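You operate a simulated robot arm through the tools that you are given. There is no shell and no other tool.

You are at the controls of a simulated robot arm. One attempt, no reset.

JOB
Put things in order on the programmer end of the front desk. At the end: the blue chip block is on the white carton; the cream chip block is on the grey case; the orange chip block is on the silver steel tin; the teal pin from the programmer end of the front desk is on the white test plate; whatever was shut is shut again. Leave all else as you found it, and nothing knocked over.

Only the result counts: the job must be done as asked and must still hold three seconds after the hand-in. Knocking over, shifting, dropping, spilling or breaking anything else fails it.

ROBOT AND FRAMES
A 7-joint arm with a two-finger parallel gripper, fixed in place. Base frame: the origin is on the floor under the middle of its stand, x ahead of it, y to its left, z up; the work surface is at about z = 0.75. Readings come in m, degrees, newtons and seconds.
With the tool pointing down near the work surface it reaches from about 0.2 to 0.68 m from the base axis. Its first joint turns from -66.0 to 66.0 degrees. Payload 2.4 kg.
Tool frame: the origin (TCP) lies between the finger pads and is the grasp point; the fingertips stand 0.03 m ahead of it; z points along the fingers, y is the line along which they close. The gripper opens to 0.094 m. The fingers are 0.028 m wide and 0.01 m thick; the gripper's body (0.05 by 0.096 m) begins 0.055 m behind the TCP.
Orientation is that of the tool frame in the base frame, as a unit quaternion [w, x, y, z]. With the fingers straight down and closing along the base's y, the tool's x points along the base's -x, its y along +y and its z along -z.

CONTROLS
- The arm moves only by the tool send_rows. Its argument "series" is text: rows parted by semicolons, each of 7 numbers parted by spaces: the finger opening in m, from 0 to 0.094, then the shift along the tool's x, y, z in m, then the turn, a rotation vector about the tool's x, y, z in degrees. In form: grip tx ty tz rx ry rz; .... A call has 1 to 20 rows; each row is the pose to reach, as a shift and turn from the pose commanded when the call began, along the tool's axes at that moment. A row lasts 0.2 s, in which the tool goes at most 0.05 m and 8.6 degrees; a call with a longer step from one row to the next is refused whole, and so is a gripper value outside its range. A pose out of reach is approached as far as the arm can. The call stops where the force on the tool passes 40 N (or 10 N more than at its start, if that is more) or the arm is blocked; 0.2 s more then pass. Each finger travels about 0.153 m/s and halts on what it meets, pressing with about 21 N; the grip force reading is that of the motor and also rises with nothing between the fingers. The clock runs only during rows and for 0.2 s after the last one: add rows that repeat a pose to give the fingers time. It gives the time, the measured TCP pose, the force on the tool (base axes), the opening and the grip force at its end, in the units of the frame above (readings bear some noise), with the torque about the TCP (base axes, N m) and any sound that the robot's microphone picked up.
- Cameras (640 x 400 px; columns grow to the right, rows downward): "scene" is fixed at [0.025, 0.4712, 1.4265]; the picture's right is [-0.83, -0.56, 0.00], its down [-0.40, 0.59, -0.70] and it looks along [0.39, -0.58, -0.71] (base axes); focal length 359 px, centre (320, 200). "wrist" rides on the gripper at [0.076, 0.014, -0.103] in the tool frame; the picture's right is [-0.18, 0.98, 0.00], its down [-0.75, -0.14, -0.64] and it looks along [-0.63, -0.12, 0.77] (tool axes); focal length 243 px, centre (320, 200). There is no depth. A picture from a camera that has moved, and an enlarged one, comes with that camera's place and axes in the base frame and with its lens.
- camera(camera): a new picture of that camera. The clock stands still meanwhile.
- inspect(camera, box): a new picture of the part [left, top, right, bottom] of that camera's present view, enlarged. The clock stands still meanwhile.
- finish_job(): hands the job in; it is judged then, once.

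Places have to be worked out from the pictures, the camera data and where the tool is seen. Open the gripper and draw the arm clear of the work before you hand the job in, unless the task says otherwise.

The tools are called after "Request:" by a JSON object that holds its "name" and its "arguments". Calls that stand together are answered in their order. send_rows: Moves the arm, as the interface text tells. Its arguments: {"type":"object","properties":{"series":{"type":"string"}},"required":["series"]} The other tools are called the same way: camera (camera) takes a picture; inspect (camera, box) takes an enlarged picture of a part of a camera's view; finish_job () hands the job in.

At the start:

```text
time: 0.0
eef_pos: [0.3946, 0.1802, 1.0246]
ee_rot: [0.0, 0.0, 1.0, 0.0]
force: [0.8, 0.1, 0.9]
ft_torque: [0.01, 0.0, 0.04]
finger_gap: 0.0942
gripper_force: 0.0
```

scene: 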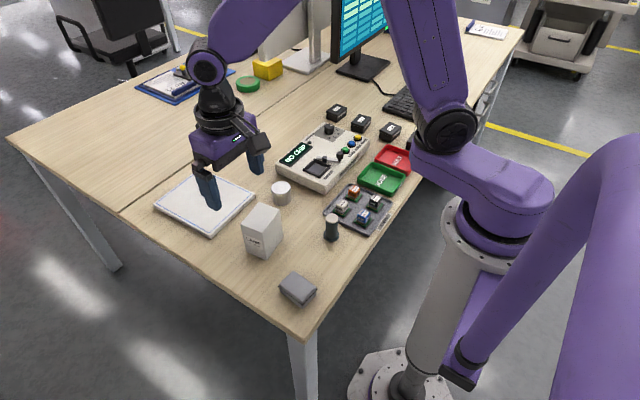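
wrist: 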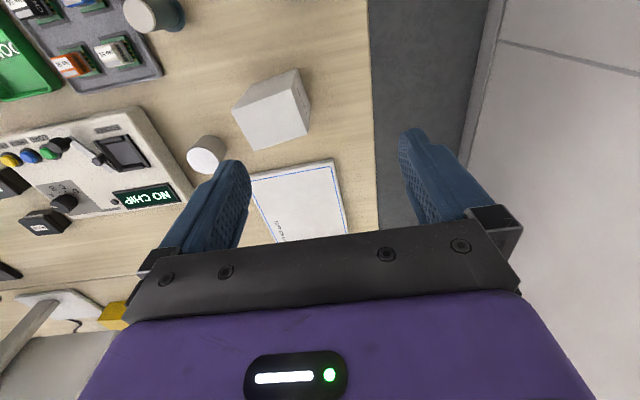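

I start by enlarging the scene to identify the chip blocks, the tray, the programmer and the targets.

Request:
{"name": "inspect", "arguments": {"camera": "scene", "box": [260, 90, 440, 250]}}

Request:
{"name": "inspect", "arguments": {"camera": "scene", "box": [140, 160, 340, 320]}}

Request:
{"name": "inspect", "arguments": {"camera": "scene", "box": [120, 20, 320, 140]}}

Request:
{"name": "inspect", "arguments": {"camera": "wrist", "box": [0, 0, 240, 150]}}

```text
2.50 times, centred on (350, 170) of scene
camera zoom: at [0.025, 0.4712, 1.4265], right [-0.83, -0.56, 0.0], down [-0.4, 0.59, -0.7], along [0.39, -0.58, -0.71], focal length 898 px, centre (245, 275)
```

zoom: 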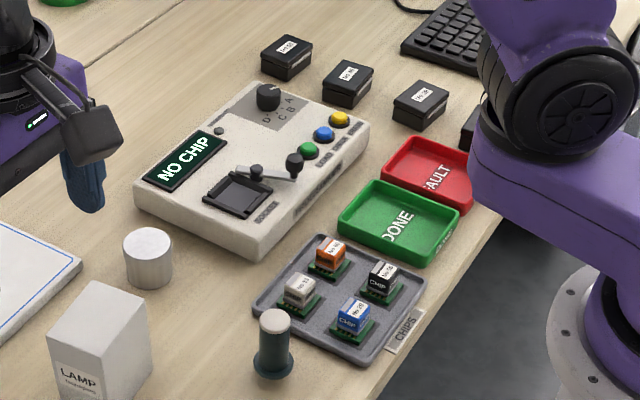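

```text
2.50 times, centred on (240, 240) of scene
camera zoom: at [0.025, 0.4712, 1.4265], right [-0.83, -0.56, 0.0], down [-0.4, 0.59, -0.7], along [0.39, -0.58, -0.71], focal length 898 px, centre (520, 100)
```

zoom: 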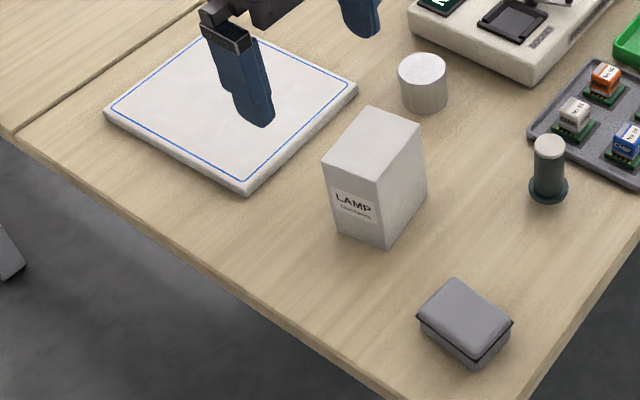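

```text
3.20 times, centred on (220, 80) of scene
camera zoom: at [0.025, 0.4712, 1.4265], right [-0.83, -0.56, 0.0], down [-0.4, 0.59, -0.7], along [0.39, -0.58, -0.71], focal length 1150 px, centre (640, 584)
```

zoom: 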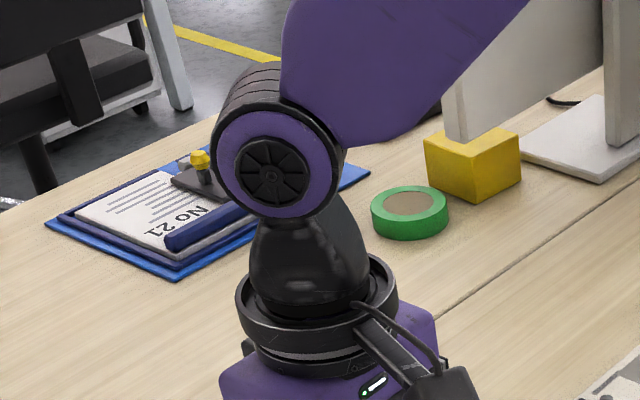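

```text
2.67 times, centred on (120, 75) of wrist
camera zoom: at [0.3185, 0.1928, 1.128], right [0.18, 0.98, 0.0], down [0.75, -0.14, 0.64], along [0.63, -0.12, -0.77], focal length 647 px, centre (853, 533)
```

zoom: 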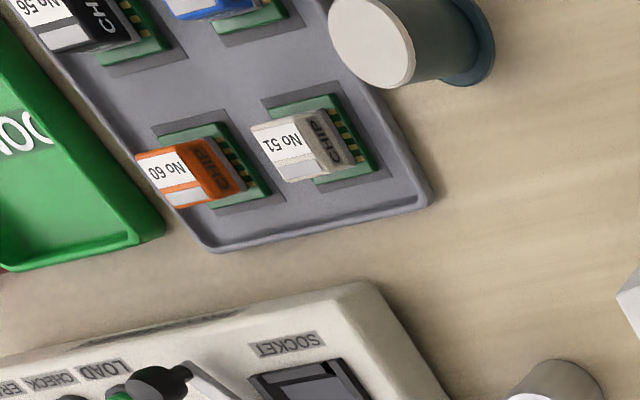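

The desk carries the four blocks in the grey tray near (0.26–0.33, -0.13…-0.07). The other things sit about here:
- pin: (0.305, 0.007)
- tin: (0.48, -0.026)
- carton: (0.425, 0.11)
- case: (0.277, 0.176)
- plate: (0.63, 0.10)

I move high over to the tray for a closer wrist view.

Request:
{"name": "send_rows", "arguments": {"series": "0.094 0.0181 -0.0338 0.0093 0 0 0; 0.094 0.0362 -0.0676 0.0186 0 0 0; 0.094 0.0542 -0.1013 0.028 0 0 0; 0.094 0.0723 -0.1351 0.0373 0 0 0; 0.094 0.0904 -0.1689 0.0466 0 0 0; 0.094 0.1085 -0.2027 0.056 0 0 0; 0.094 0.1265 -0.2364 0.0653 0 0 0; 0.094 0.1446 -0.2702 0.0746 0 0 0; 0.094 0.1446 -0.2702 0.0746 0 0 0"}}

```text
time: 2.0
eef_pos: [0.2676, -0.0883, 0.9515]
ee_rot: [-0.001, 0.0, 1.0, 0.0]
force: [0.1, -0.7, -0.8]
ft_torque: [0.0, 0.02, 0.03]
finger_gap: 0.0939
gripper_force: 0.0
out of reach, approached as far as the arm can: row 8, 9
```

The arm stopped at x≈0.268, the near limit at this height. I look with the wrist camera now.

Request:
{"name": "camera", "arguments": {"camera": "wrist"}}

Request:
{"name": "inspect", "arguments": {"camera": "wrist", "box": [200, 40, 440, 190]}}

Request:
{"name": "camera", "arguments": {"camera": "scene"}}

```text
taken
camera wrist: at [0.1907, -0.0745, 1.0559], right [0.18, 0.98, 0.0], down [0.75, -0.14, 0.64], along [0.63, -0.12, -0.77], focal length 243 px, centre (320, 200)
```

wrist: 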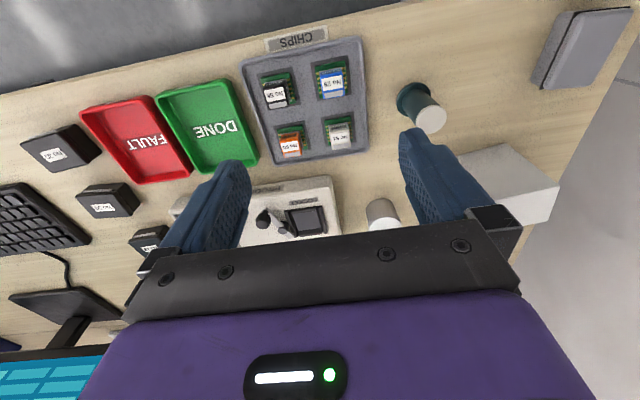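

```text
2.67 times, centred on (320, 115) of wrist
camera zoom: at [0.1907, -0.0745, 1.0559], right [0.18, 0.98, 0.0], down [0.75, -0.14, 0.64], along [0.63, -0.12, -0.77], focal length 647 px, centre (320, 427)
```

zoom: 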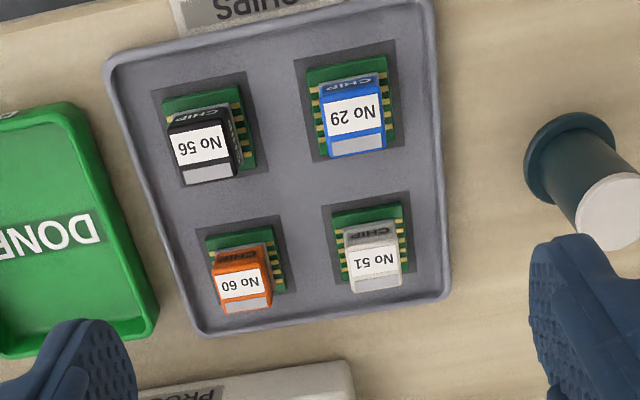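

```text
taken
```

scene: 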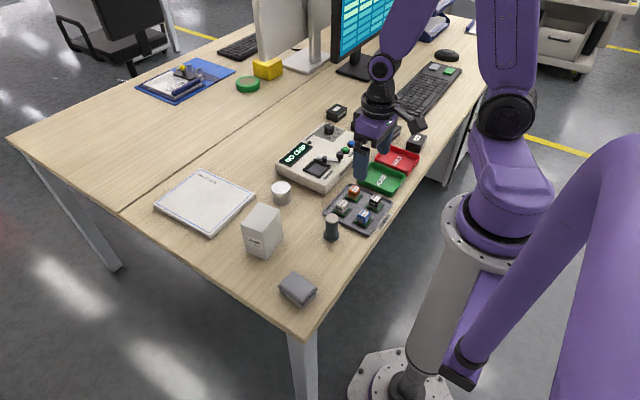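

I enlarge the tray strongly in both cameras to triangulate the blocks' tops, sizes and yaw.

Request:
{"name": "inspect", "arguments": {"camera": "scene", "box": [320, 175, 400, 240]}}

Request:
{"name": "inspect", "arguments": {"camera": "wrist", "box": [240, 50, 370, 165]}}

Request:
{"name": "inspect", "arguments": {"camera": "scene", "box": [230, 165, 350, 265]}}

Request:
{"name": "inspect", "arguments": {"camera": "scene", "box": [260, 250, 340, 320]}}

```text
6.15 times, centred on (360, 208) of scene
camera zoom: at [0.025, 0.4712, 1.4265], right [-0.83, -0.56, 0.0], down [-0.4, 0.59, -0.7], along [0.39, -0.58, -0.71], focal length 2212 px, centre (74, 154)
```

zoom: 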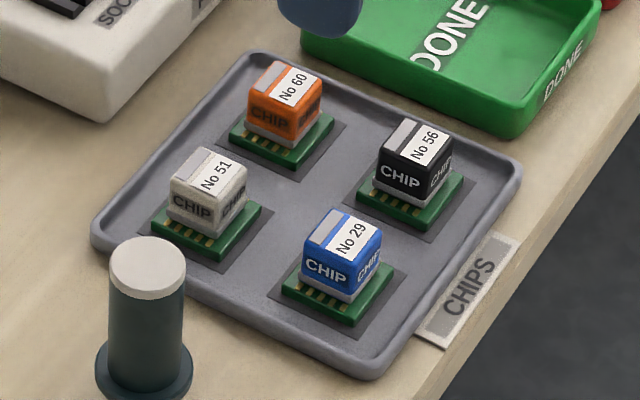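

```text
3.48 times, centred on (305, 108) of wrist
camera zoom: at [0.1907, -0.0745, 1.0559], right [0.18, 0.98, 0.0], down [0.75, -0.14, 0.64], along [0.63, -0.12, -0.77], focal length 844 px, centre (372, 522)
```

zoom: 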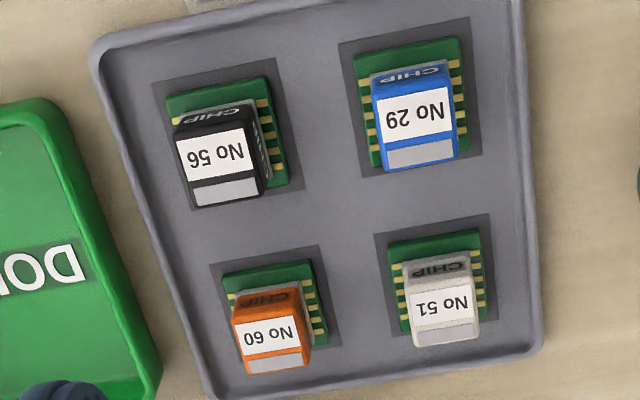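

```text
4.00 times, centred on (290, 215) of scene
camera zoom: at [0.025, 0.4712, 1.4265], right [-0.83, -0.56, 0.0], down [-0.4, 0.59, -0.7], along [0.39, -0.58, -0.71], focal length 1438 px, centre (440, 140)
```

zoom: 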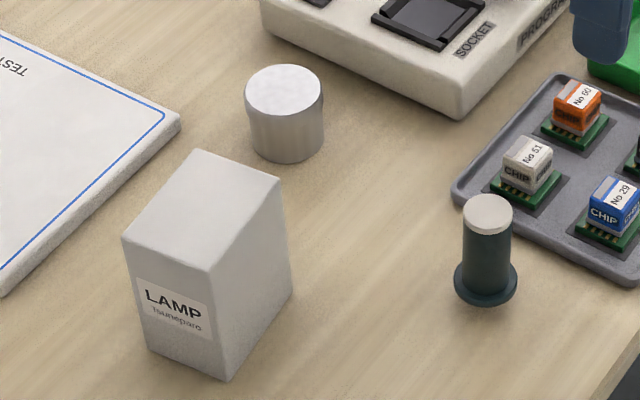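

```text
5.71 times, centred on (300, 285) of scene
camera zoom: at [0.025, 0.4712, 1.4265], right [-0.83, -0.56, 0.0], down [-0.4, 0.59, -0.7], along [0.39, -0.58, -0.71], focal length 2054 px, centre (434, -286)
```

zoom: 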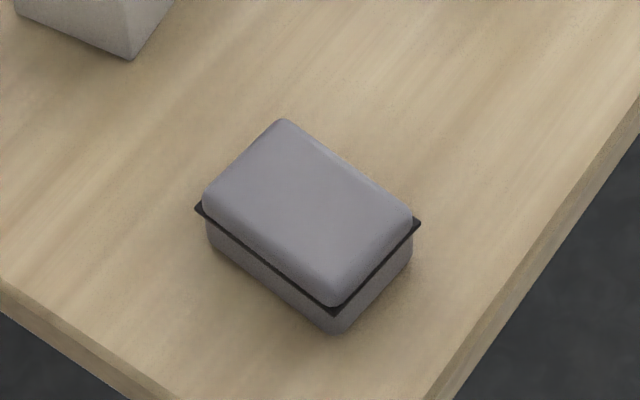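

Both views agree. The blocks are about 24 mm cubes aligned with the base axes, with tops at z≈0.783:
- blue: (0.263, -0.074)
- cream: (0.325, -0.074)
- orange: (0.325, -0.135)

I move to a hover near the cream block with a partial opening, partly to learn how the out-of-reach row affected the commanded pose.

Request:
{"name": "send_rows", "arguments": {"series": "0.06 -0.03 0.008 0.025 0 0 0; 0.04 -0.06 0.016 0.05 0 0 0; 0.04 -0.06 0.016 0.05 0 0 0; 0.04 -0.06 0.016 0.05 0 0 0"}}

Request:
{"name": "camera", "arguments": {"camera": "wrist"}}

```text
time: 3.0
eef_pos: [0.3273, -0.0717, 0.9023]
ee_rot: [0.0, 0.001, 1.0, -0.001]
force: [-0.1, -0.2, 0.3]
ft_torque: [-0.01, -0.01, -0.02]
finger_gap: 0.04
gripper_force: 0.1
```

```text
taken
camera wrist: at [0.2513, -0.0585, 1.0062], right [0.18, 0.98, 0.0], down [0.75, -0.14, 0.64], along [0.63, -0.12, -0.77], focal length 243 px, centre (320, 200)
```

wrist: 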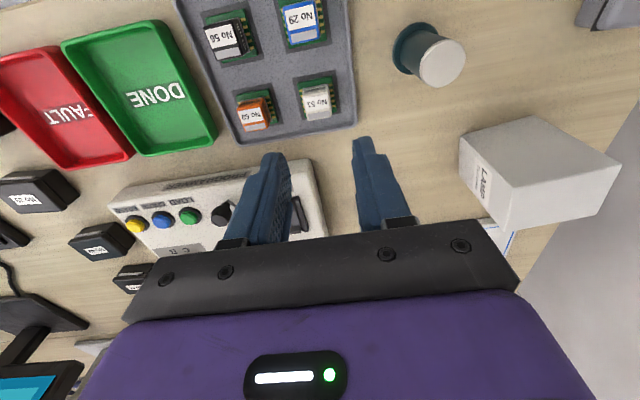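

The commanded pose follows the reached pose, so the TCP is now at (0.327, -0.072, 0.902). I enlarge this view to refine the cream block, pin and carton.

Request:
{"name": "inspect", "arguments": {"camera": "wrist", "box": [220, 60, 380, 160]}}

Request:
{"name": "inspect", "arguments": {"camera": "wrist", "box": [380, 0, 640, 240]}}

```text
4.00 times, centred on (300, 110) of wrist
camera zoom: at [0.2513, -0.0585, 1.0062], right [0.18, 0.98, 0.0], down [0.75, -0.14, 0.64], along [0.63, -0.12, -0.77], focal length 970 px, centre (400, 560)
```

zoom: 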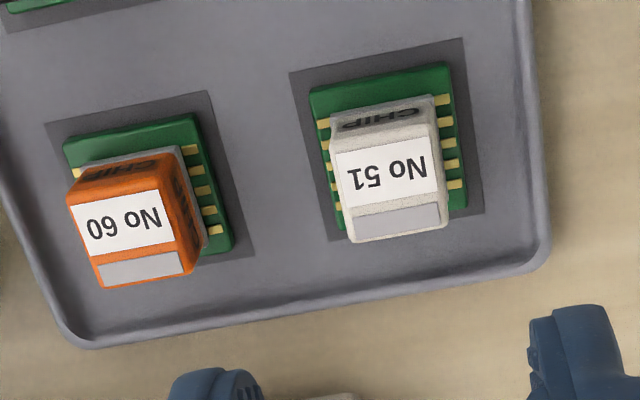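

```text
1.67 times, centred on (510, 120) of wrist
camera zoom: at [0.2513, -0.0585, 1.0062], right [0.18, 0.98, 0.0], down [0.75, -0.14, 0.64], along [0.63, -0.12, -0.77], focal length 404 px, centre (3, 333)
```

zoom: 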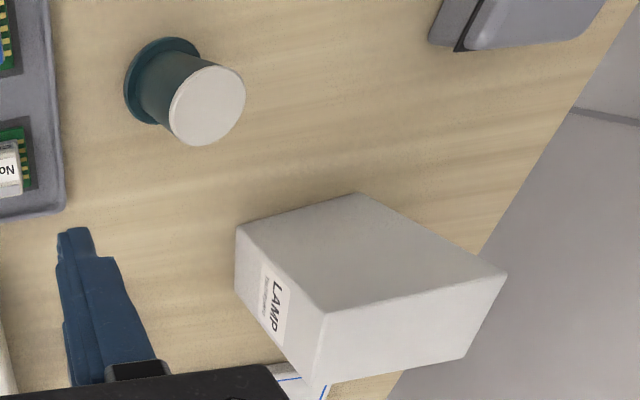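

The carton top comes out at z≈0.846, centred near (0.421, 0.116). The pin estimates from the two cameras disagree slightly, so I enlarge the pin in both views.

Request:
{"name": "inspect", "arguments": {"camera": "scene", "box": [306, 206, 356, 246]}}

Request:
{"name": "inspect", "arguments": {"camera": "wrist", "box": [370, 0, 490, 100]}}

Request:
{"name": "inspect", "arguments": {"camera": "scene", "box": [230, 165, 310, 265]}}

```text
10.00 times, centred on (331, 226) of scene
camera zoom: at [0.025, 0.4712, 1.4265], right [-0.83, -0.56, 0.0], down [-0.4, 0.59, -0.7], along [0.39, -0.58, -0.71], focal length 3594 px, centre (210, -60)
```

zoom: 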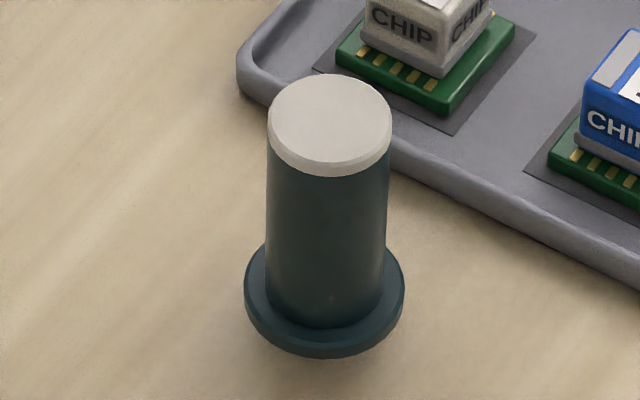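

```text
4.00 times, centred on (430, 50) of wrist
camera zoom: at [0.2513, -0.0585, 1.0062], right [0.18, 0.98, 0.0], down [0.75, -0.14, 0.64], along [0.63, -0.12, -0.77], focal length 970 px, centre (-120, 800)
```

zoom: 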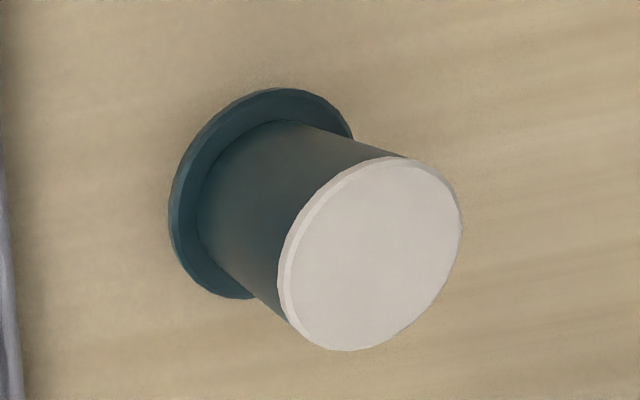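

```text
4.00 times, centred on (270, 215) of scene
camera zoom: at [0.025, 0.4712, 1.4265], right [-0.83, -0.56, 0.0], down [-0.4, 0.59, -0.7], along [0.39, -0.58, -0.71], focal length 1438 px, centre (520, 140)
```

zoom: 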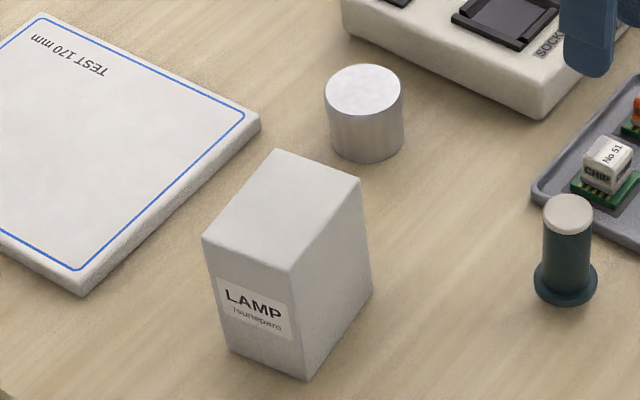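

The rays agree best with the pin at about (0.299, 0.0145) and its top near z≈0.827; I'll check that from closer before I grasp it. Cream is confirmed at (0.325, -0.074), so I descend partway over it.

Request:
{"name": "send_rows", "arguments": {"series": "0.04 0.0023 -0.0023 0.03 0 0 0; 0.04 0.0023 -0.0023 0.06 0 0 0; 0.04 0.0023 -0.0023 0.075 0 0 0; 0.04 0.0023 -0.0023 0.075 0 0 0"}}

Request:
{"name": "inspect", "arguments": {"camera": "wrist", "box": [220, 20, 420, 160]}}

Request:
{"name": "inspect", "arguments": {"camera": "scene", "box": [300, 140, 400, 220]}}

```text
time: 4.0
eef_pos: [0.3243, -0.076, 0.8298]
ee_rot: [0.0, 0.0, 1.0, 0.0]
force: [0.2, -0.6, -0.7]
ft_torque: [-0.01, -0.03, -0.03]
finger_gap: 0.0402
gripper_force: 0.0
```

```text
2.86 times, centred on (320, 90) of wrist
camera zoom: at [0.2491, -0.061, 0.9309], right [0.18, 0.98, 0.0], down [0.75, -0.14, 0.64], along [0.63, -0.12, -0.77], focal length 693 px, centre (320, 514)
```

zoom: 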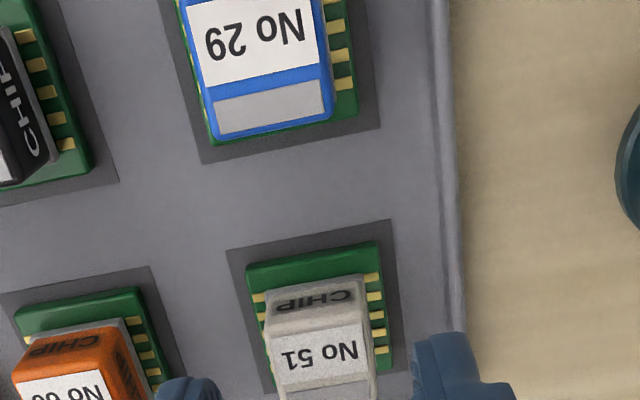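

```text
5.00 times, centred on (350, 180) of scene
camera zoom: at [0.025, 0.4712, 1.4265], right [-0.83, -0.56, 0.0], down [-0.4, 0.59, -0.7], along [0.39, -0.58, -0.71], focal length 1797 px, centre (170, 300)
```

zoom: 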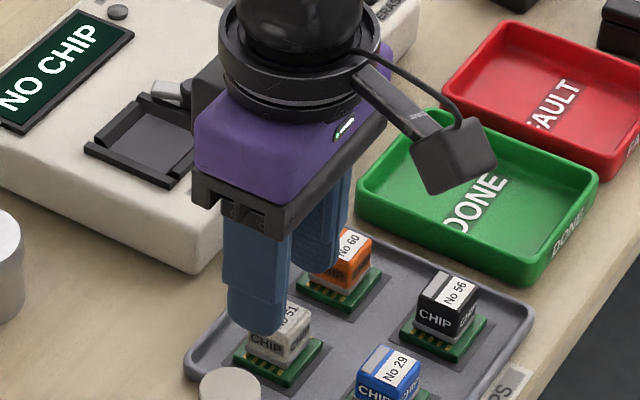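

The block sits centred between the fingers. I descend 30 mm and close on the cream block.

Request:
{"name": "send_rows", "arguments": {"series": "0.04 0 0 0.015 0 0 0; 0.04 0 0 0.03 0 0 0; 0.04 0 0 0.03 0 0 0; 0.0 0 0 0.03 0 0 0; 0.0 0 0 0.03 0 0 0; 0.0 0 0 0.03 0 0 0"}}

```text
time: 5.4
eef_pos: [0.3251, -0.0751, 0.7976]
ee_rot: [0.0, 0.0, 1.0, 0.001]
force: [-0.3, 0.1, 0.4]
ft_torque: [0.03, -0.01, -0.01]
finger_gap: 0.0232
gripper_force: 21.6
```

The fingers closed on 23 mm at 21.6 N, so the block is held. I lift straight up and look at what came along.

Request:
{"name": "send_rows", "arguments": {"series": "0.0 0 0 -0.01 0 0 0; 0.0 0 0 -0.04 0 0 0; 0.0 0 0 -0.08 0 0 0; 0.0 0 0 -0.11 0 0 0; 0.0 0 0 -0.11 0 0 0"}}

Request:
{"name": "camera", "arguments": {"camera": "wrist"}}

Request:
{"name": "inspect", "arguments": {"camera": "scene", "box": [300, 100, 420, 220]}}

```text
time: 6.6
eef_pos: [0.3253, -0.0747, 0.9075]
ee_rot: [0.0, -0.001, 1.0, 0.0]
force: [1.1, 0.0, -0.9]
ft_torque: [-0.05, 0.02, -0.01]
finger_gap: 0.023
gripper_force: 21.0
```

```text
taken
camera wrist: at [0.2484, -0.0617, 1.0114], right [0.18, 0.98, 0.0], down [0.75, -0.14, 0.64], along [0.63, -0.12, -0.77], focal length 243 px, centre (320, 200)
```

wrist: 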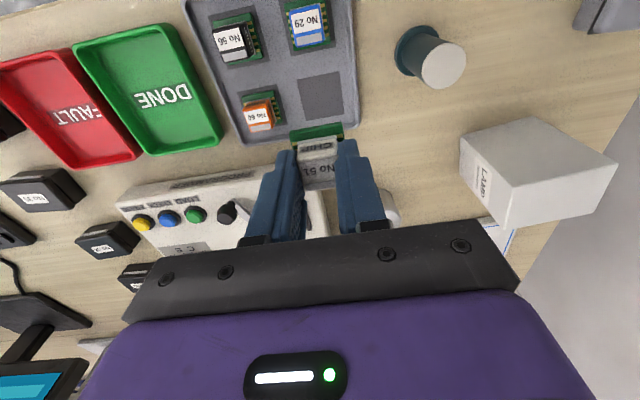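

```text
3.33 times, centred on (360, 160) of scene
camera zoom: at [0.025, 0.4712, 1.4265], right [-0.83, -0.56, 0.0], down [-0.4, 0.59, -0.7], along [0.39, -0.58, -0.71], focal length 1198 px, centre (187, 333)
```

zoom: 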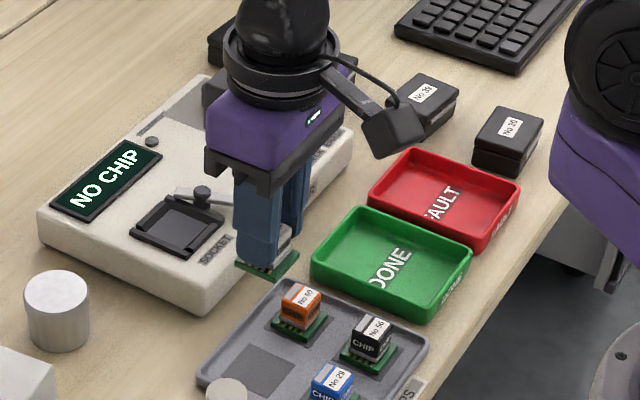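

The green board came along with the block, so its underside is about 41 mm below the TCP. I carry it high over to the grey case and look from there.

Request:
{"name": "send_rows", "arguments": {"series": "0.0 0.0 0.0 -0.0225 0 0 0; 0.0 0.005 0.047 -0.0225 0 0 0; 0.0 0.01 0.094 -0.0225 0 0 0; 0.0 0.015 0.141 -0.0225 0 0 0; 0.0 0.02 0.188 -0.0225 0 0 0; 0.0 0.025 0.235 -0.0225 0 0 0; 0.0 0.025 0.235 -0.0225 0 0 0; 0.0 0.025 0.235 -0.0225 0 0 0"}}

Request:
{"name": "camera", "arguments": {"camera": "wrist"}}

Request:
{"name": "inspect", "arguments": {"camera": "wrist", "box": [240, 20, 440, 180]}}

Request:
{"name": "inspect", "arguments": {"camera": "scene", "box": [230, 200, 350, 320]}}

```text
time: 8.4
eef_pos: [0.2986, 0.1607, 0.9307]
ee_rot: [0.0, 0.0, 1.0, -0.001]
force: [-0.2, 0.2, -1.0]
ft_torque: [0.0, 0.0, 0.01]
finger_gap: 0.0231
gripper_force: 20.7
```

```text
taken
camera wrist: at [0.223, 0.1735, 1.0335], right [0.18, 0.98, 0.0], down [0.75, -0.14, 0.64], along [0.63, -0.12, -0.77], focal length 243 px, centre (320, 200)
```

wrist: 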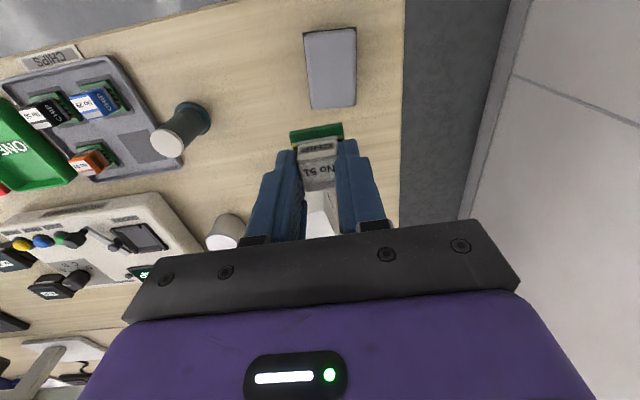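

```text
2.50 times, centred on (340, 100) of wrist
camera zoom: at [0.223, 0.1735, 1.0335], right [0.18, 0.98, 0.0], down [0.75, -0.14, 0.64], along [0.63, -0.12, -0.77], focal length 606 px, centre (270, 450)
```

zoom: 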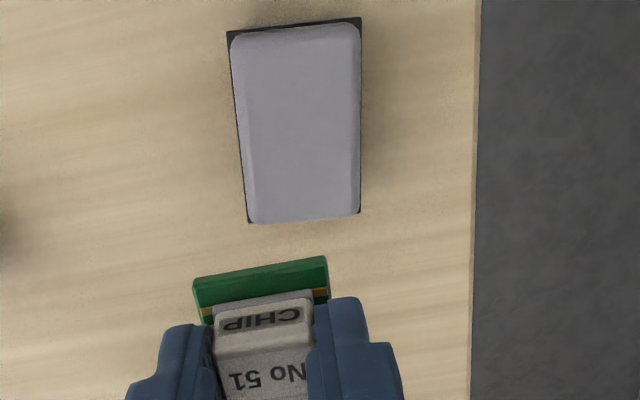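

```text
3.33 times, centred on (290, 260) of scene
camera zoom: at [0.0249, 0.4713, 1.4265], right [-0.83, -0.56, 0.0], down [-0.4, 0.59, -0.7], along [0.39, -0.58, -0.71], focal length 1198 px, centre (420, 0)
```

zoom: 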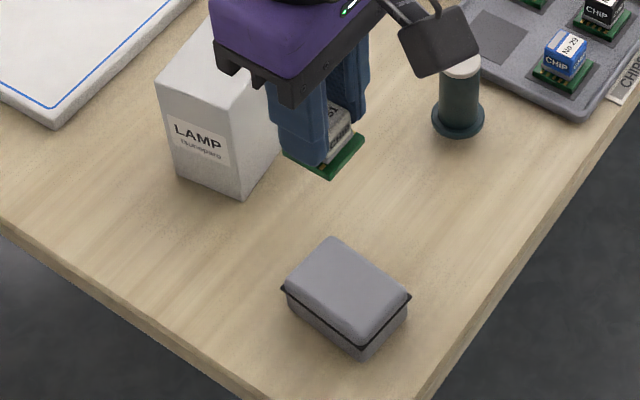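

The case lid is centred near (0.278, 0.175), about 63×45 mm, with its top near z≈0.78. I move over it and lower until the board should be about 13 mm above the lid.

Request:
{"name": "send_rows", "arguments": {"series": "0.0 0.0217 0.0148 0.0 0 0 0; 0.0 0.0217 0.0148 0.035 0 0 0; 0.0 0.0217 0.0148 0.07 0 0 0; 0.0 0.0217 0.0148 0.0955 0 0 0; 0.0 0.0217 0.0148 0.0955 0 0 0"}}

Request:
{"name": "inspect", "arguments": {"camera": "scene", "box": [250, 230, 350, 320]}}

Request:
{"name": "inspect", "arguments": {"camera": "wrist", "box": [220, 60, 420, 220]}}

```text
time: 9.6
eef_pos: [0.278, 0.1756, 0.8338]
ee_rot: [0.001, -0.001, 1.0, 0.0]
force: [0.8, 0.3, -0.3]
ft_torque: [0.02, 0.02, 0.0]
finger_gap: 0.0229
gripper_force: 21.1
```

```text
4.44 times, centred on (300, 275) of scene
camera zoom: at [0.025, 0.4712, 1.4265], right [-0.83, -0.56, 0.0], down [-0.4, 0.59, -0.7], along [0.39, -0.58, -0.71], focal length 1597 px, centre (409, -133)
```

zoom: 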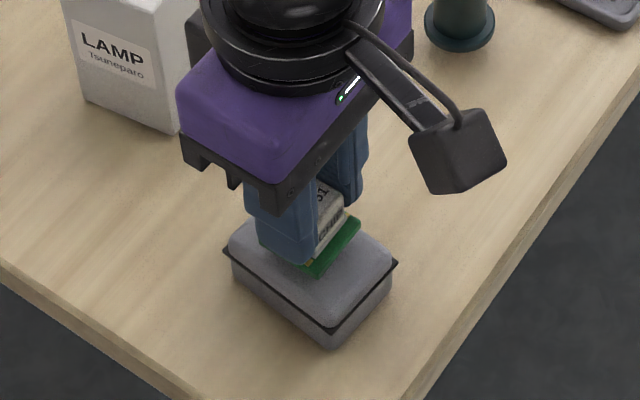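

```text
2.50 times, centred on (320, 140) of wrist
camera zoom: at [0.2019, 0.1881, 0.9379], right [0.18, 0.98, 0.0], down [0.75, -0.14, 0.64], along [0.63, -0.12, -0.77], focal length 606 px, centre (320, 350)
```

zoom: 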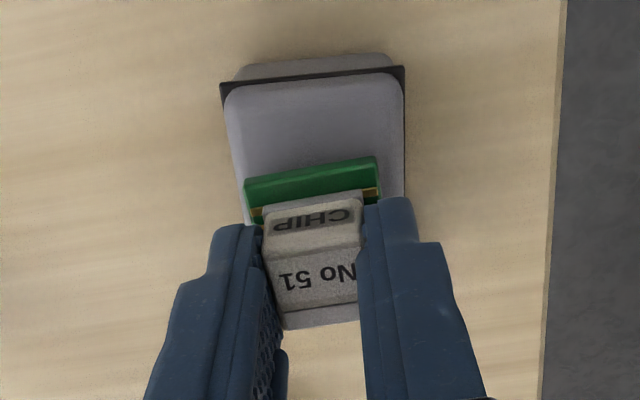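

There is still a gap under the board, and it is well over the lid. I lower 8 mm slowly and read the force.

Request:
{"name": "send_rows", "arguments": {"series": "0.0 0 0.001 0.004 0 0 0; 0.0 0 0.001 0.008 0 0 0; 0.0 0 0.001 0.008 0 0 0"}}

Request:
{"name": "inspect", "arguments": {"camera": "scene", "box": [270, 250, 340, 310]}}

```text
time: 10.4
eef_pos: [0.2782, 0.1757, 0.8276]
ee_rot: [0.0, 0.0, 1.0, 0.0]
force: [-0.3, -0.4, 5.1]
ft_torque: [-0.03, -0.05, -0.01]
finger_gap: 0.0229
gripper_force: 21.5
```

```text
6.67 times, centred on (305, 280) of scene
camera zoom: at [0.0249, 0.4712, 1.4265], right [-0.83, -0.56, 0.0], down [-0.4, 0.59, -0.7], along [0.39, -0.58, -0.71], focal length 2396 px, centre (420, -333)
```

zoom: 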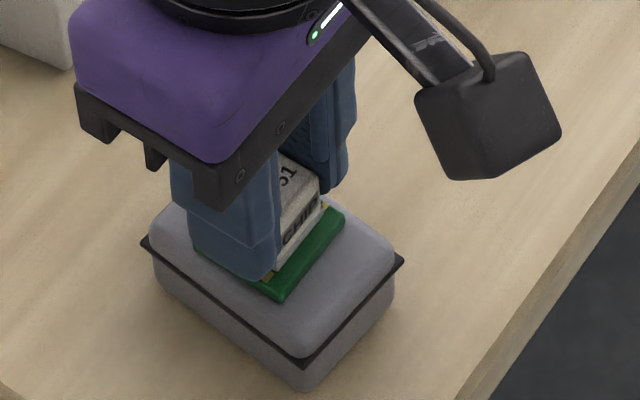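

The force reads 5 N upward, so the board is resting on the lid. I ease 1 mm, open slightly and withdraw straight up.

Request:
{"name": "send_rows", "arguments": {"series": "0.0 0 0 -0.001 0 0 0; 0.045 0 0 -0.001 0 0 0; 0.045 0 0 -0.001 0 0 0; 0.045 0 0 -0.02 0 0 0; 0.045 0 0 -0.06 0 0 0; 0.045 0 0 -0.1 0 0 0; 0.045 0 0 -0.1 0 0 0"}}

Request:
{"name": "inspect", "arguments": {"camera": "scene", "box": [260, 240, 350, 320]}}

Request:
{"name": "camera", "arguments": {"camera": "wrist"}}

```text
time: 12.0
eef_pos: [0.2775, 0.1764, 0.9267]
ee_rot: [0.0, 0.0, 1.0, 0.0]
force: [-0.5, 0.0, -0.1]
ft_torque: [-0.04, 0.04, 0.0]
finger_gap: 0.045
gripper_force: 0.0
```

```text
5.00 times, centred on (305, 280) of scene
camera zoom: at [0.025, 0.4712, 1.4265], right [-0.83, -0.56, 0.0], down [-0.4, 0.59, -0.7], along [0.39, -0.58, -0.71], focal length 1797 px, centre (395, -200)
```

zoom: 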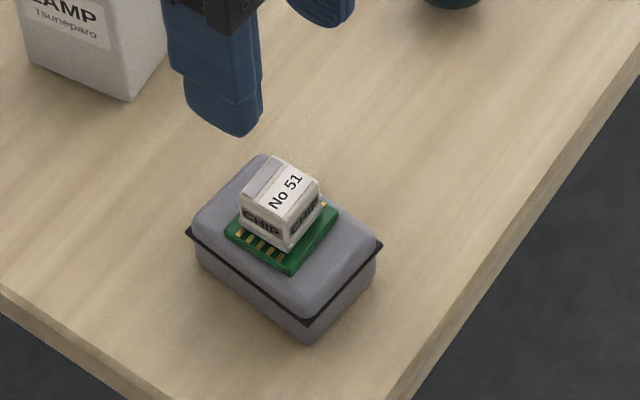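

```text
taken
camera wrist: at [0.2012, 0.1896, 1.0298], right [0.18, 0.98, 0.0], down [0.75, -0.14, 0.64], along [0.63, -0.12, -0.77], focal length 243 px, centre (320, 200)
```

wrist: 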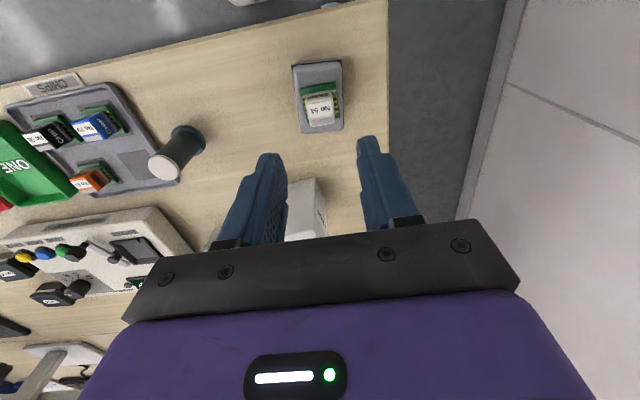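

Cream sits squarely on the case and the lid is still shut. Next comes blue: I travel back at height to hover near (0.275, -0.074), then lower a little.

Request:
{"name": "send_rows", "arguments": {"series": "0.04 0.0005 -0.0417 0 0 0 0; 0.04 0.001 -0.0833 0 0 0 0; 0.04 0.0015 -0.125 0 0 0 0; 0.04 0.002 -0.1667 0 0 0 0; 0.04 0.0025 -0.2083 0 0 0 0; 0.04 0.003 -0.25 0 0 0 0; 0.04 0.003 -0.25 0.03 0 0 0; 0.04 0.003 -0.25 0.06 0 0 0; 0.04 0.015 -0.25 0.085 0 0 0; 0.04 0.015 -0.25 0.085 0 0 0"}}

Request:
{"name": "camera", "arguments": {"camera": "wrist"}}

Request:
{"name": "inspect", "arguments": {"camera": "scene", "box": [310, 150, 410, 240]}}

```text
time: 14.2
eef_pos: [0.2634, -0.0744, 0.8423]
ee_rot: [0.001, 0.001, 1.0, 0.001]
force: [0.8, 0.1, 0.5]
ft_torque: [0.0, 0.0, 0.0]
finger_gap: 0.04
gripper_force: 0.1
```

```text
taken
camera wrist: at [0.1874, -0.0608, 0.9452], right [0.18, 0.98, 0.0], down [0.75, -0.14, 0.64], along [0.63, -0.12, -0.77], focal length 243 px, centre (320, 200)
```

wrist: 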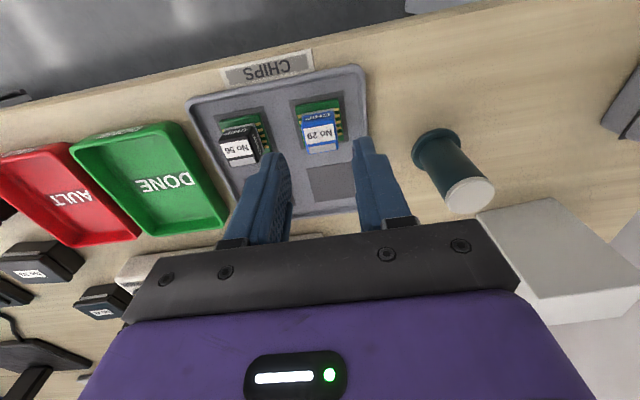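

```text
4.44 times, centred on (360, 195) of scene
camera zoom: at [0.025, 0.4712, 1.4265], right [-0.83, -0.56, 0.0], down [-0.4, 0.59, -0.7], along [0.39, -0.58, -0.71], focal length 1597 px, centre (142, 222)
```

zoom: 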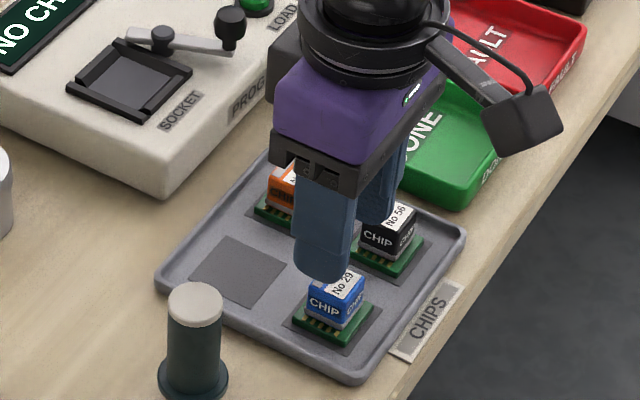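

The TCP is at (0.263, -0.074, 0.842), right above blue. I enlarge the pin and the block here, since this low angle helps.

Request:
{"name": "inspect", "arguments": {"camera": "wrist", "box": [390, 100, 530, 230]}}

Request:
{"name": "inspect", "arguments": {"camera": "wrist", "box": [240, 80, 400, 200]}}

```text
3.08 times, centred on (460, 165) of wrist
camera zoom: at [0.1874, -0.0608, 0.9452], right [0.18, 0.98, 0.0], down [0.75, -0.14, 0.64], along [0.63, -0.12, -0.77], focal length 746 px, centre (-111, 308)
```

zoom: 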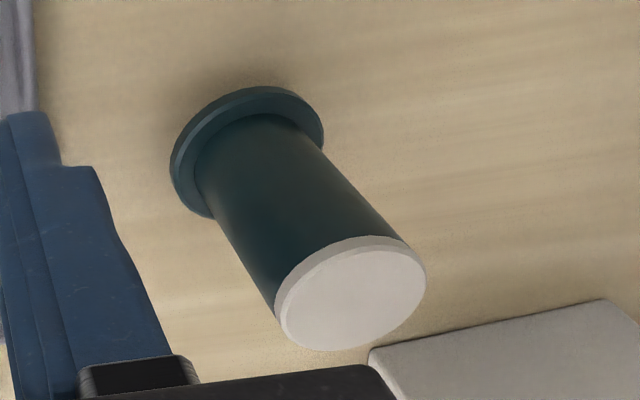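

```text
3.33 times, centred on (320, 140) of wrist
camera zoom: at [0.1874, -0.0608, 0.9452], right [0.18, 0.98, 0.0], down [0.75, -0.14, 0.64], along [0.63, -0.12, -0.77], focal length 809 px, centre (320, 400)
```

zoom: 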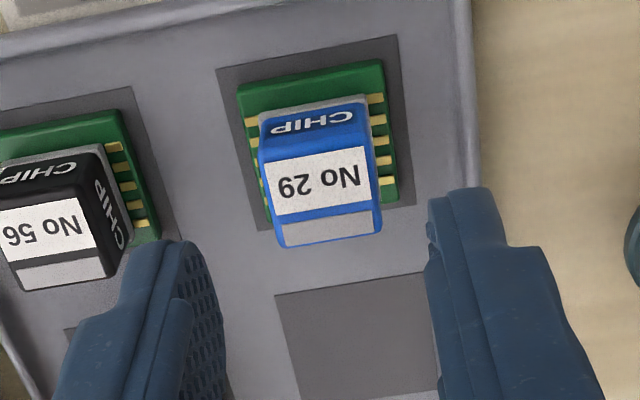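

Blue is centred between the fingers and its neighbours are clear. I descend 44 mm, close, and lift.

Request:
{"name": "send_rows", "arguments": {"series": "0.04 0 0 0.02 0 0 0; 0.04 0 0 0.035 0 0 0; 0.04 0 0 0.044 0 0 0; 0.04 0 0 0.044 0 0 0; 0.0 0 0 0.044 0 0 0; 0.0 0 0 0.044 0 0 0; 0.0 0 0 0.044 0 0 0"}}

```text
time: 15.8
eef_pos: [0.2633, -0.074, 0.7993]
ee_rot: [0.0, 0.0, 1.0, 0.0]
force: [-0.4, 1.0, 0.1]
ft_torque: [-0.05, 0.01, 0.04]
finger_gap: 0.0227
gripper_force: 21.2
```

Blue is gripped at 22.7 mm. I lift it, then carry it high over the carton, slightly beyond the carton first to see the top behind the held block.

Request:
{"name": "send_rows", "arguments": {"series": "0.0 0 0 -0.012 0 0 0; 0.0 0 0 -0.05 0 0 0; 0.0 -0.02 0 -0.09 0 0 0; 0.0 -0.045 0 -0.13 0 0 0; 0.0 -0.06 0.0 -0.147 0 0 0; 0.0 -0.085 0.038 -0.147 0 0 0; 0.0 -0.11 0.076 -0.147 0 0 0; 0.0 -0.135 0.114 -0.147 0 0 0; 0.0 -0.161 0.152 -0.147 0 0 0; 0.0 -0.187 0.19 -0.147 0 0 0; 0.0 -0.187 0.19 -0.147 0 0 0; 0.0 -0.187 0.19 -0.147 0 0 0"}}

Request:
{"name": "camera", "arguments": {"camera": "wrist"}}

Request:
{"name": "inspect", "arguments": {"camera": "wrist", "box": [220, 10, 440, 190]}}

Request:
{"name": "inspect", "arguments": {"camera": "scene", "box": [210, 150, 370, 270]}}

```text
time: 18.4
eef_pos: [0.4507, 0.1164, 0.9454]
ee_rot: [0.001, 0.0, 1.0, 0.0]
force: [-0.2, 0.1, -0.9]
ft_torque: [-0.03, 0.02, 0.02]
finger_gap: 0.0229
gripper_force: 20.8
```

```text
taken
camera wrist: at [0.3745, 0.1305, 1.0482], right [0.18, 0.98, 0.0], down [0.75, -0.14, 0.64], along [0.63, -0.12, -0.77], focal length 243 px, centre (320, 200)
```

wrist: 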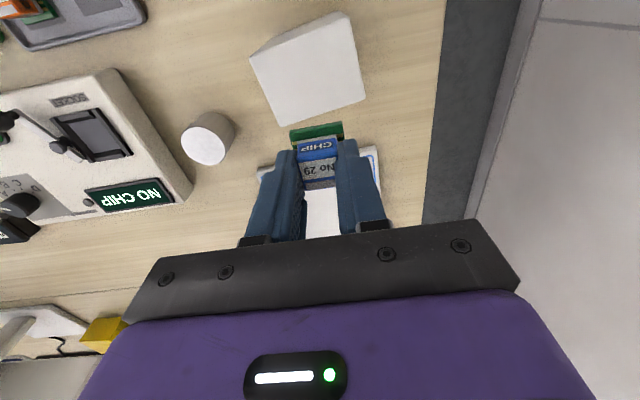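

```text
2.22 times, centred on (330, 100) of wrist
camera zoom: at [0.3745, 0.1305, 1.0482], right [0.18, 0.98, 0.0], down [0.75, -0.14, 0.64], along [0.63, -0.12, -0.77], focal length 539 px, centre (298, 422)
```

zoom: 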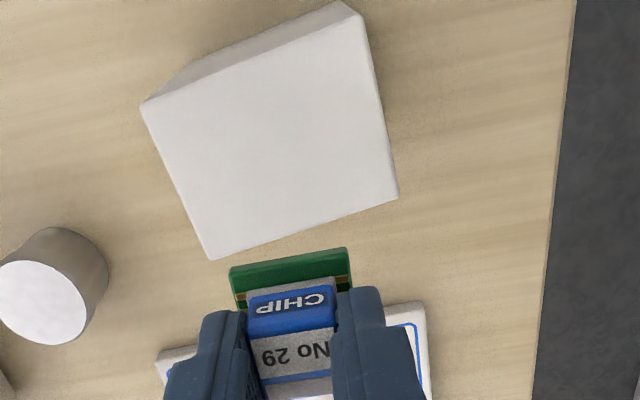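

```text
3.33 times, centred on (290, 210) of scene
camera zoom: at [0.025, 0.4713, 1.4265], right [-0.83, -0.56, 0.0], down [-0.4, 0.59, -0.7], along [0.39, -0.58, -0.71], focal length 1198 px, centre (420, 167)
```

zoom: 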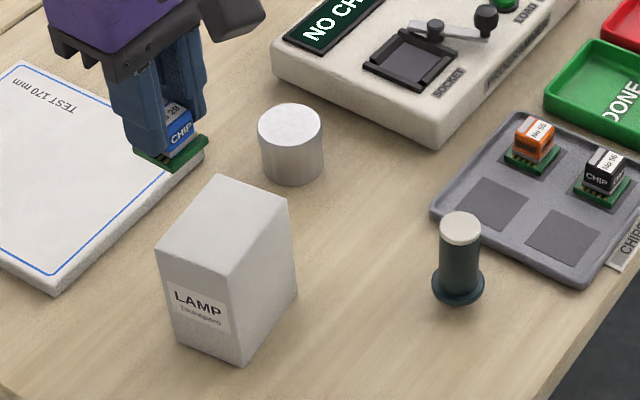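

The carton top is centred at (0.420, 0.1145), and the tin is confirmed at (0.4815, -0.027). I move over the carton and lower to about 13 mm above its top.

Request:
{"name": "send_rows", "arguments": {"series": "0.0 0.03 -0.0015 0 0 0 0; 0.0 0.03 -0.0015 0.025 0 0 0; 0.0 0.03 -0.0015 0.045 0 0 0; 0.0 0.03 -0.0015 0.045 0 0 0"}}

Request:
{"name": "inspect", "arguments": {"camera": "scene", "box": [210, 160, 330, 260]}}

Request:
{"name": "inspect", "arguments": {"camera": "wrist", "box": [220, 50, 440, 210]}}

```text
time: 19.4
eef_pos: [0.4193, 0.1151, 0.8996]
ee_rot: [0.001, 0.0, 1.0, 0.0]
force: [0.5, 0.2, -0.3]
ft_torque: [-0.07, 0.0, 0.0]
finger_gap: 0.0232
gripper_force: 21.1
```

```text
4.00 times, centred on (270, 210) of scene
camera zoom: at [0.025, 0.4712, 1.4265], right [-0.83, -0.56, 0.0], down [-0.4, 0.59, -0.7], along [0.39, -0.58, -0.71], focal length 1438 px, centre (520, 160)
```

zoom: 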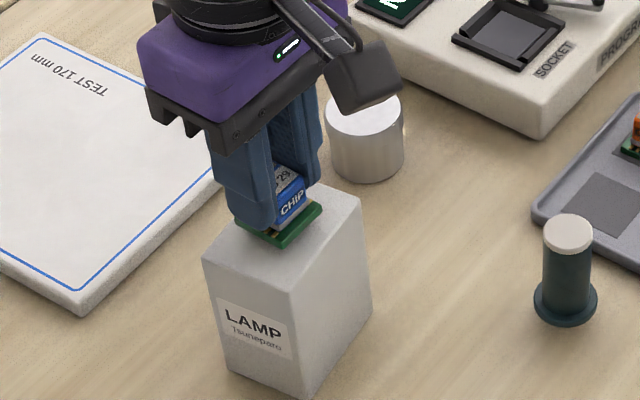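

```text
2.50 times, centred on (330, 130) of wrist
camera zoom: at [0.3441, 0.1283, 1.0028], right [0.18, 0.98, 0.0], down [0.75, -0.14, 0.64], along [0.63, -0.12, -0.77], focal length 606 px, centre (295, 375)
```

zoom: 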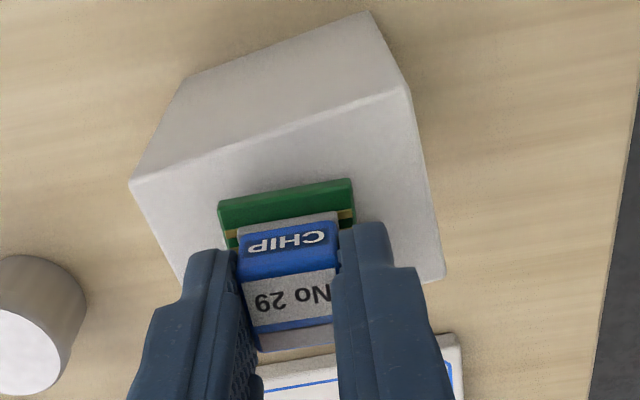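

Blue is well over the carton top with a gap left. I lower 8 mm slowly and read the force.

Request:
{"name": "send_rows", "arguments": {"series": "0.0 0 0 0.004 0 0 0; 0.0 0 0 0.008 0 0 0; 0.0 0 0 0.008 0 0 0"}}

```text
time: 20.2
eef_pos: [0.4206, 0.1156, 0.8937]
ee_rot: [0.001, 0.001, 1.0, 0.001]
force: [-1.5, 0.3, 21.0]
ft_torque: [-0.02, 0.05, 0.0]
finger_gap: 0.0229
gripper_force: 21.4
```

The carton was touched: 21 N upward at TCP z≈0.894, so the board sits about 47 mm below the TCP. I back off 1.5 mm to ease the load before releasing.

Request:
{"name": "send_rows", "arguments": {"series": "0.0 0 0 -0.0012 0 0 0; 0.0 0 0 -0.0015 0 0 0"}}

```text
time: 20.8
eef_pos: [0.4196, 0.1143, 0.8935]
ee_rot: [-0.001, 0.0, 1.0, 0.0]
force: [0.7, 0.6, -0.5]
ft_torque: [-0.03, 0.02, 0.01]
finger_gap: 0.0231
gripper_force: 20.8
```

The force is near zero, with the board just at the surface. I lower half a millimetre, open, and withdraw straight up.

Request:
{"name": "send_rows", "arguments": {"series": "0.0 0 0 0.0005 0 0 0; 0.045 0 0 0.0005 0 0 0; 0.045 0 0 0.0005 0 0 0; 0.045 0 0 -0.015 0 0 0; 0.045 0 0 -0.05 0 0 0; 0.045 0 0 -0.08 0 0 0; 0.045 0 0 -0.08 0 0 0"}}

Request:
{"name": "inspect", "arguments": {"camera": "scene", "box": [210, 160, 350, 260]}}

Request:
{"name": "camera", "arguments": {"camera": "wrist"}}

```text
time: 22.4
eef_pos: [0.4204, 0.1154, 0.9733]
ee_rot: [0.0, 0.0, 1.0, 0.0]
force: [-0.4, 0.2, 0.1]
ft_torque: [0.0, 0.0, -0.02]
finger_gap: 0.0448
gripper_force: 0.1
```

```text
4.00 times, centred on (280, 210) of scene
camera zoom: at [0.025, 0.4712, 1.4265], right [-0.83, -0.56, 0.0], down [-0.4, 0.59, -0.7], along [0.39, -0.58, -0.71], focal length 1438 px, centre (480, 160)
```

zoom: 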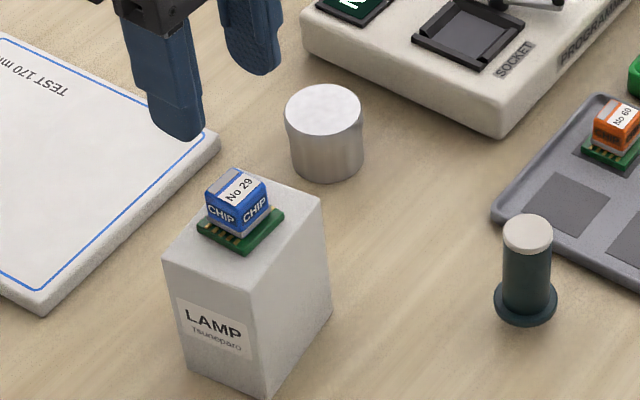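

```text
taken
camera wrist: at [0.3437, 0.1282, 1.0765], right [0.18, 0.98, 0.0], down [0.75, -0.14, 0.64], along [0.63, -0.12, -0.77], focal length 243 px, centre (320, 200)
```

wrist: 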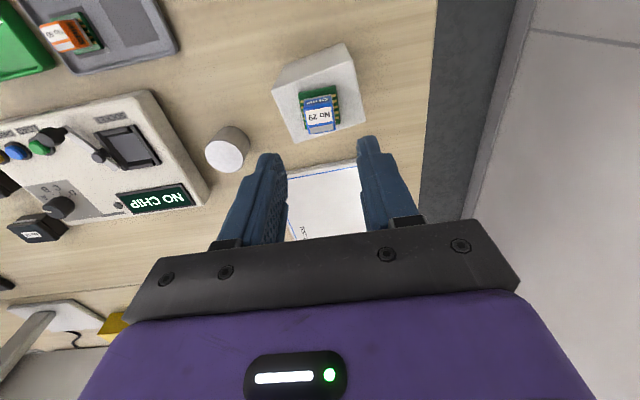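

Blue is on the carton. Next is orange at (0.325, -0.135): I travel at height, then descend to a hover above it.

Request:
{"name": "send_rows", "arguments": {"series": "0.04 0.016 -0.0417 0 0 0 0; 0.04 0.032 -0.0833 0 0 0 0; 0.04 0.048 -0.125 0 0 0 0; 0.04 0.064 -0.1667 0 0 0 0; 0.04 0.08 -0.2083 0 0 0 0; 0.04 0.095 -0.25 0 0 0 0; 0.04 0.095 -0.25 0.045 0 0 0; 0.04 0.095 -0.25 0.09 0 0 0; 0.04 0.095 -0.25 0.1315 0 0 0; 0.04 0.095 -0.25 0.1315 0 0 0"}}

Request:
{"name": "inspect", "arguments": {"camera": "wrist", "box": [220, 80, 420, 220]}}

Request:
{"name": "inspect", "arguments": {"camera": "scene", "box": [300, 130, 420, 230]}}

```text
time: 24.6
eef_pos: [0.3253, -0.1346, 0.8418]
ee_rot: [0.0, 0.0, 1.0, 0.001]
force: [1.2, -0.7, 0.0]
ft_torque: [0.02, -0.02, 0.01]
finger_gap: 0.0399
gripper_force: 0.0
```

```text
2.86 times, centred on (320, 150) of wrist
camera zoom: at [0.2492, -0.1217, 0.9454], right [0.18, 0.98, 0.0], down [0.75, -0.14, 0.64], along [0.63, -0.12, -0.77], focal length 693 px, centre (320, 343)
```

zoom: 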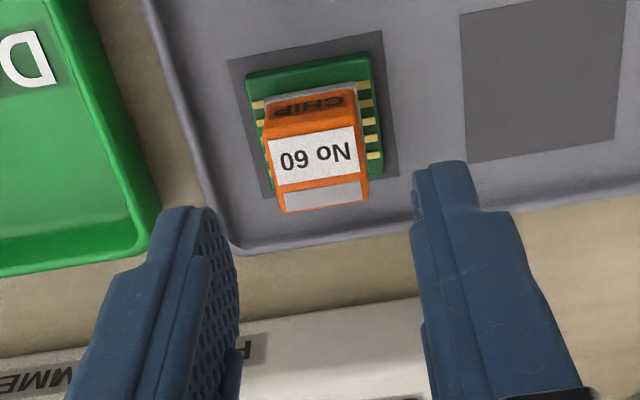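

```text
4.00 times, centred on (360, 180) of scene
camera zoom: at [0.025, 0.4712, 1.4265], right [-0.83, -0.56, 0.0], down [-0.4, 0.59, -0.7], along [0.39, -0.58, -0.71], focal length 1438 px, centre (160, 280)
```

zoom: 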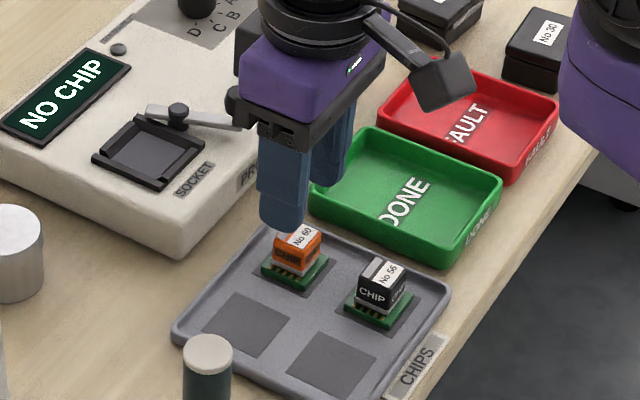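

Orange is at (0.3255, -0.136), centred between the fingers, and the left finger clears the green tray. I descend 44 mm and close.

Request:
{"name": "send_rows", "arguments": {"series": "0.04 -0.0006 -0.0006 0.02 0 0 0; 0.04 -0.0006 -0.0006 0.035 0 0 0; 0.04 -0.0006 -0.0006 0.044 0 0 0; 0.04 -0.0006 -0.0006 0.044 0 0 0; 0.0 -0.0006 -0.0006 0.044 0 0 0; 0.0 -0.0006 -0.0006 0.044 0 0 0; 0.0 -0.0006 -0.0006 0.044 0 0 0"}}

```text
time: 26.2
eef_pos: [0.3266, -0.1374, 0.7994]
ee_rot: [0.0, 0.0, 1.0, 0.0]
force: [-0.5, 0.0, 0.0]
ft_torque: [0.0, 0.0, 0.01]
finger_gap: 0.0231
gripper_force: 21.2
```

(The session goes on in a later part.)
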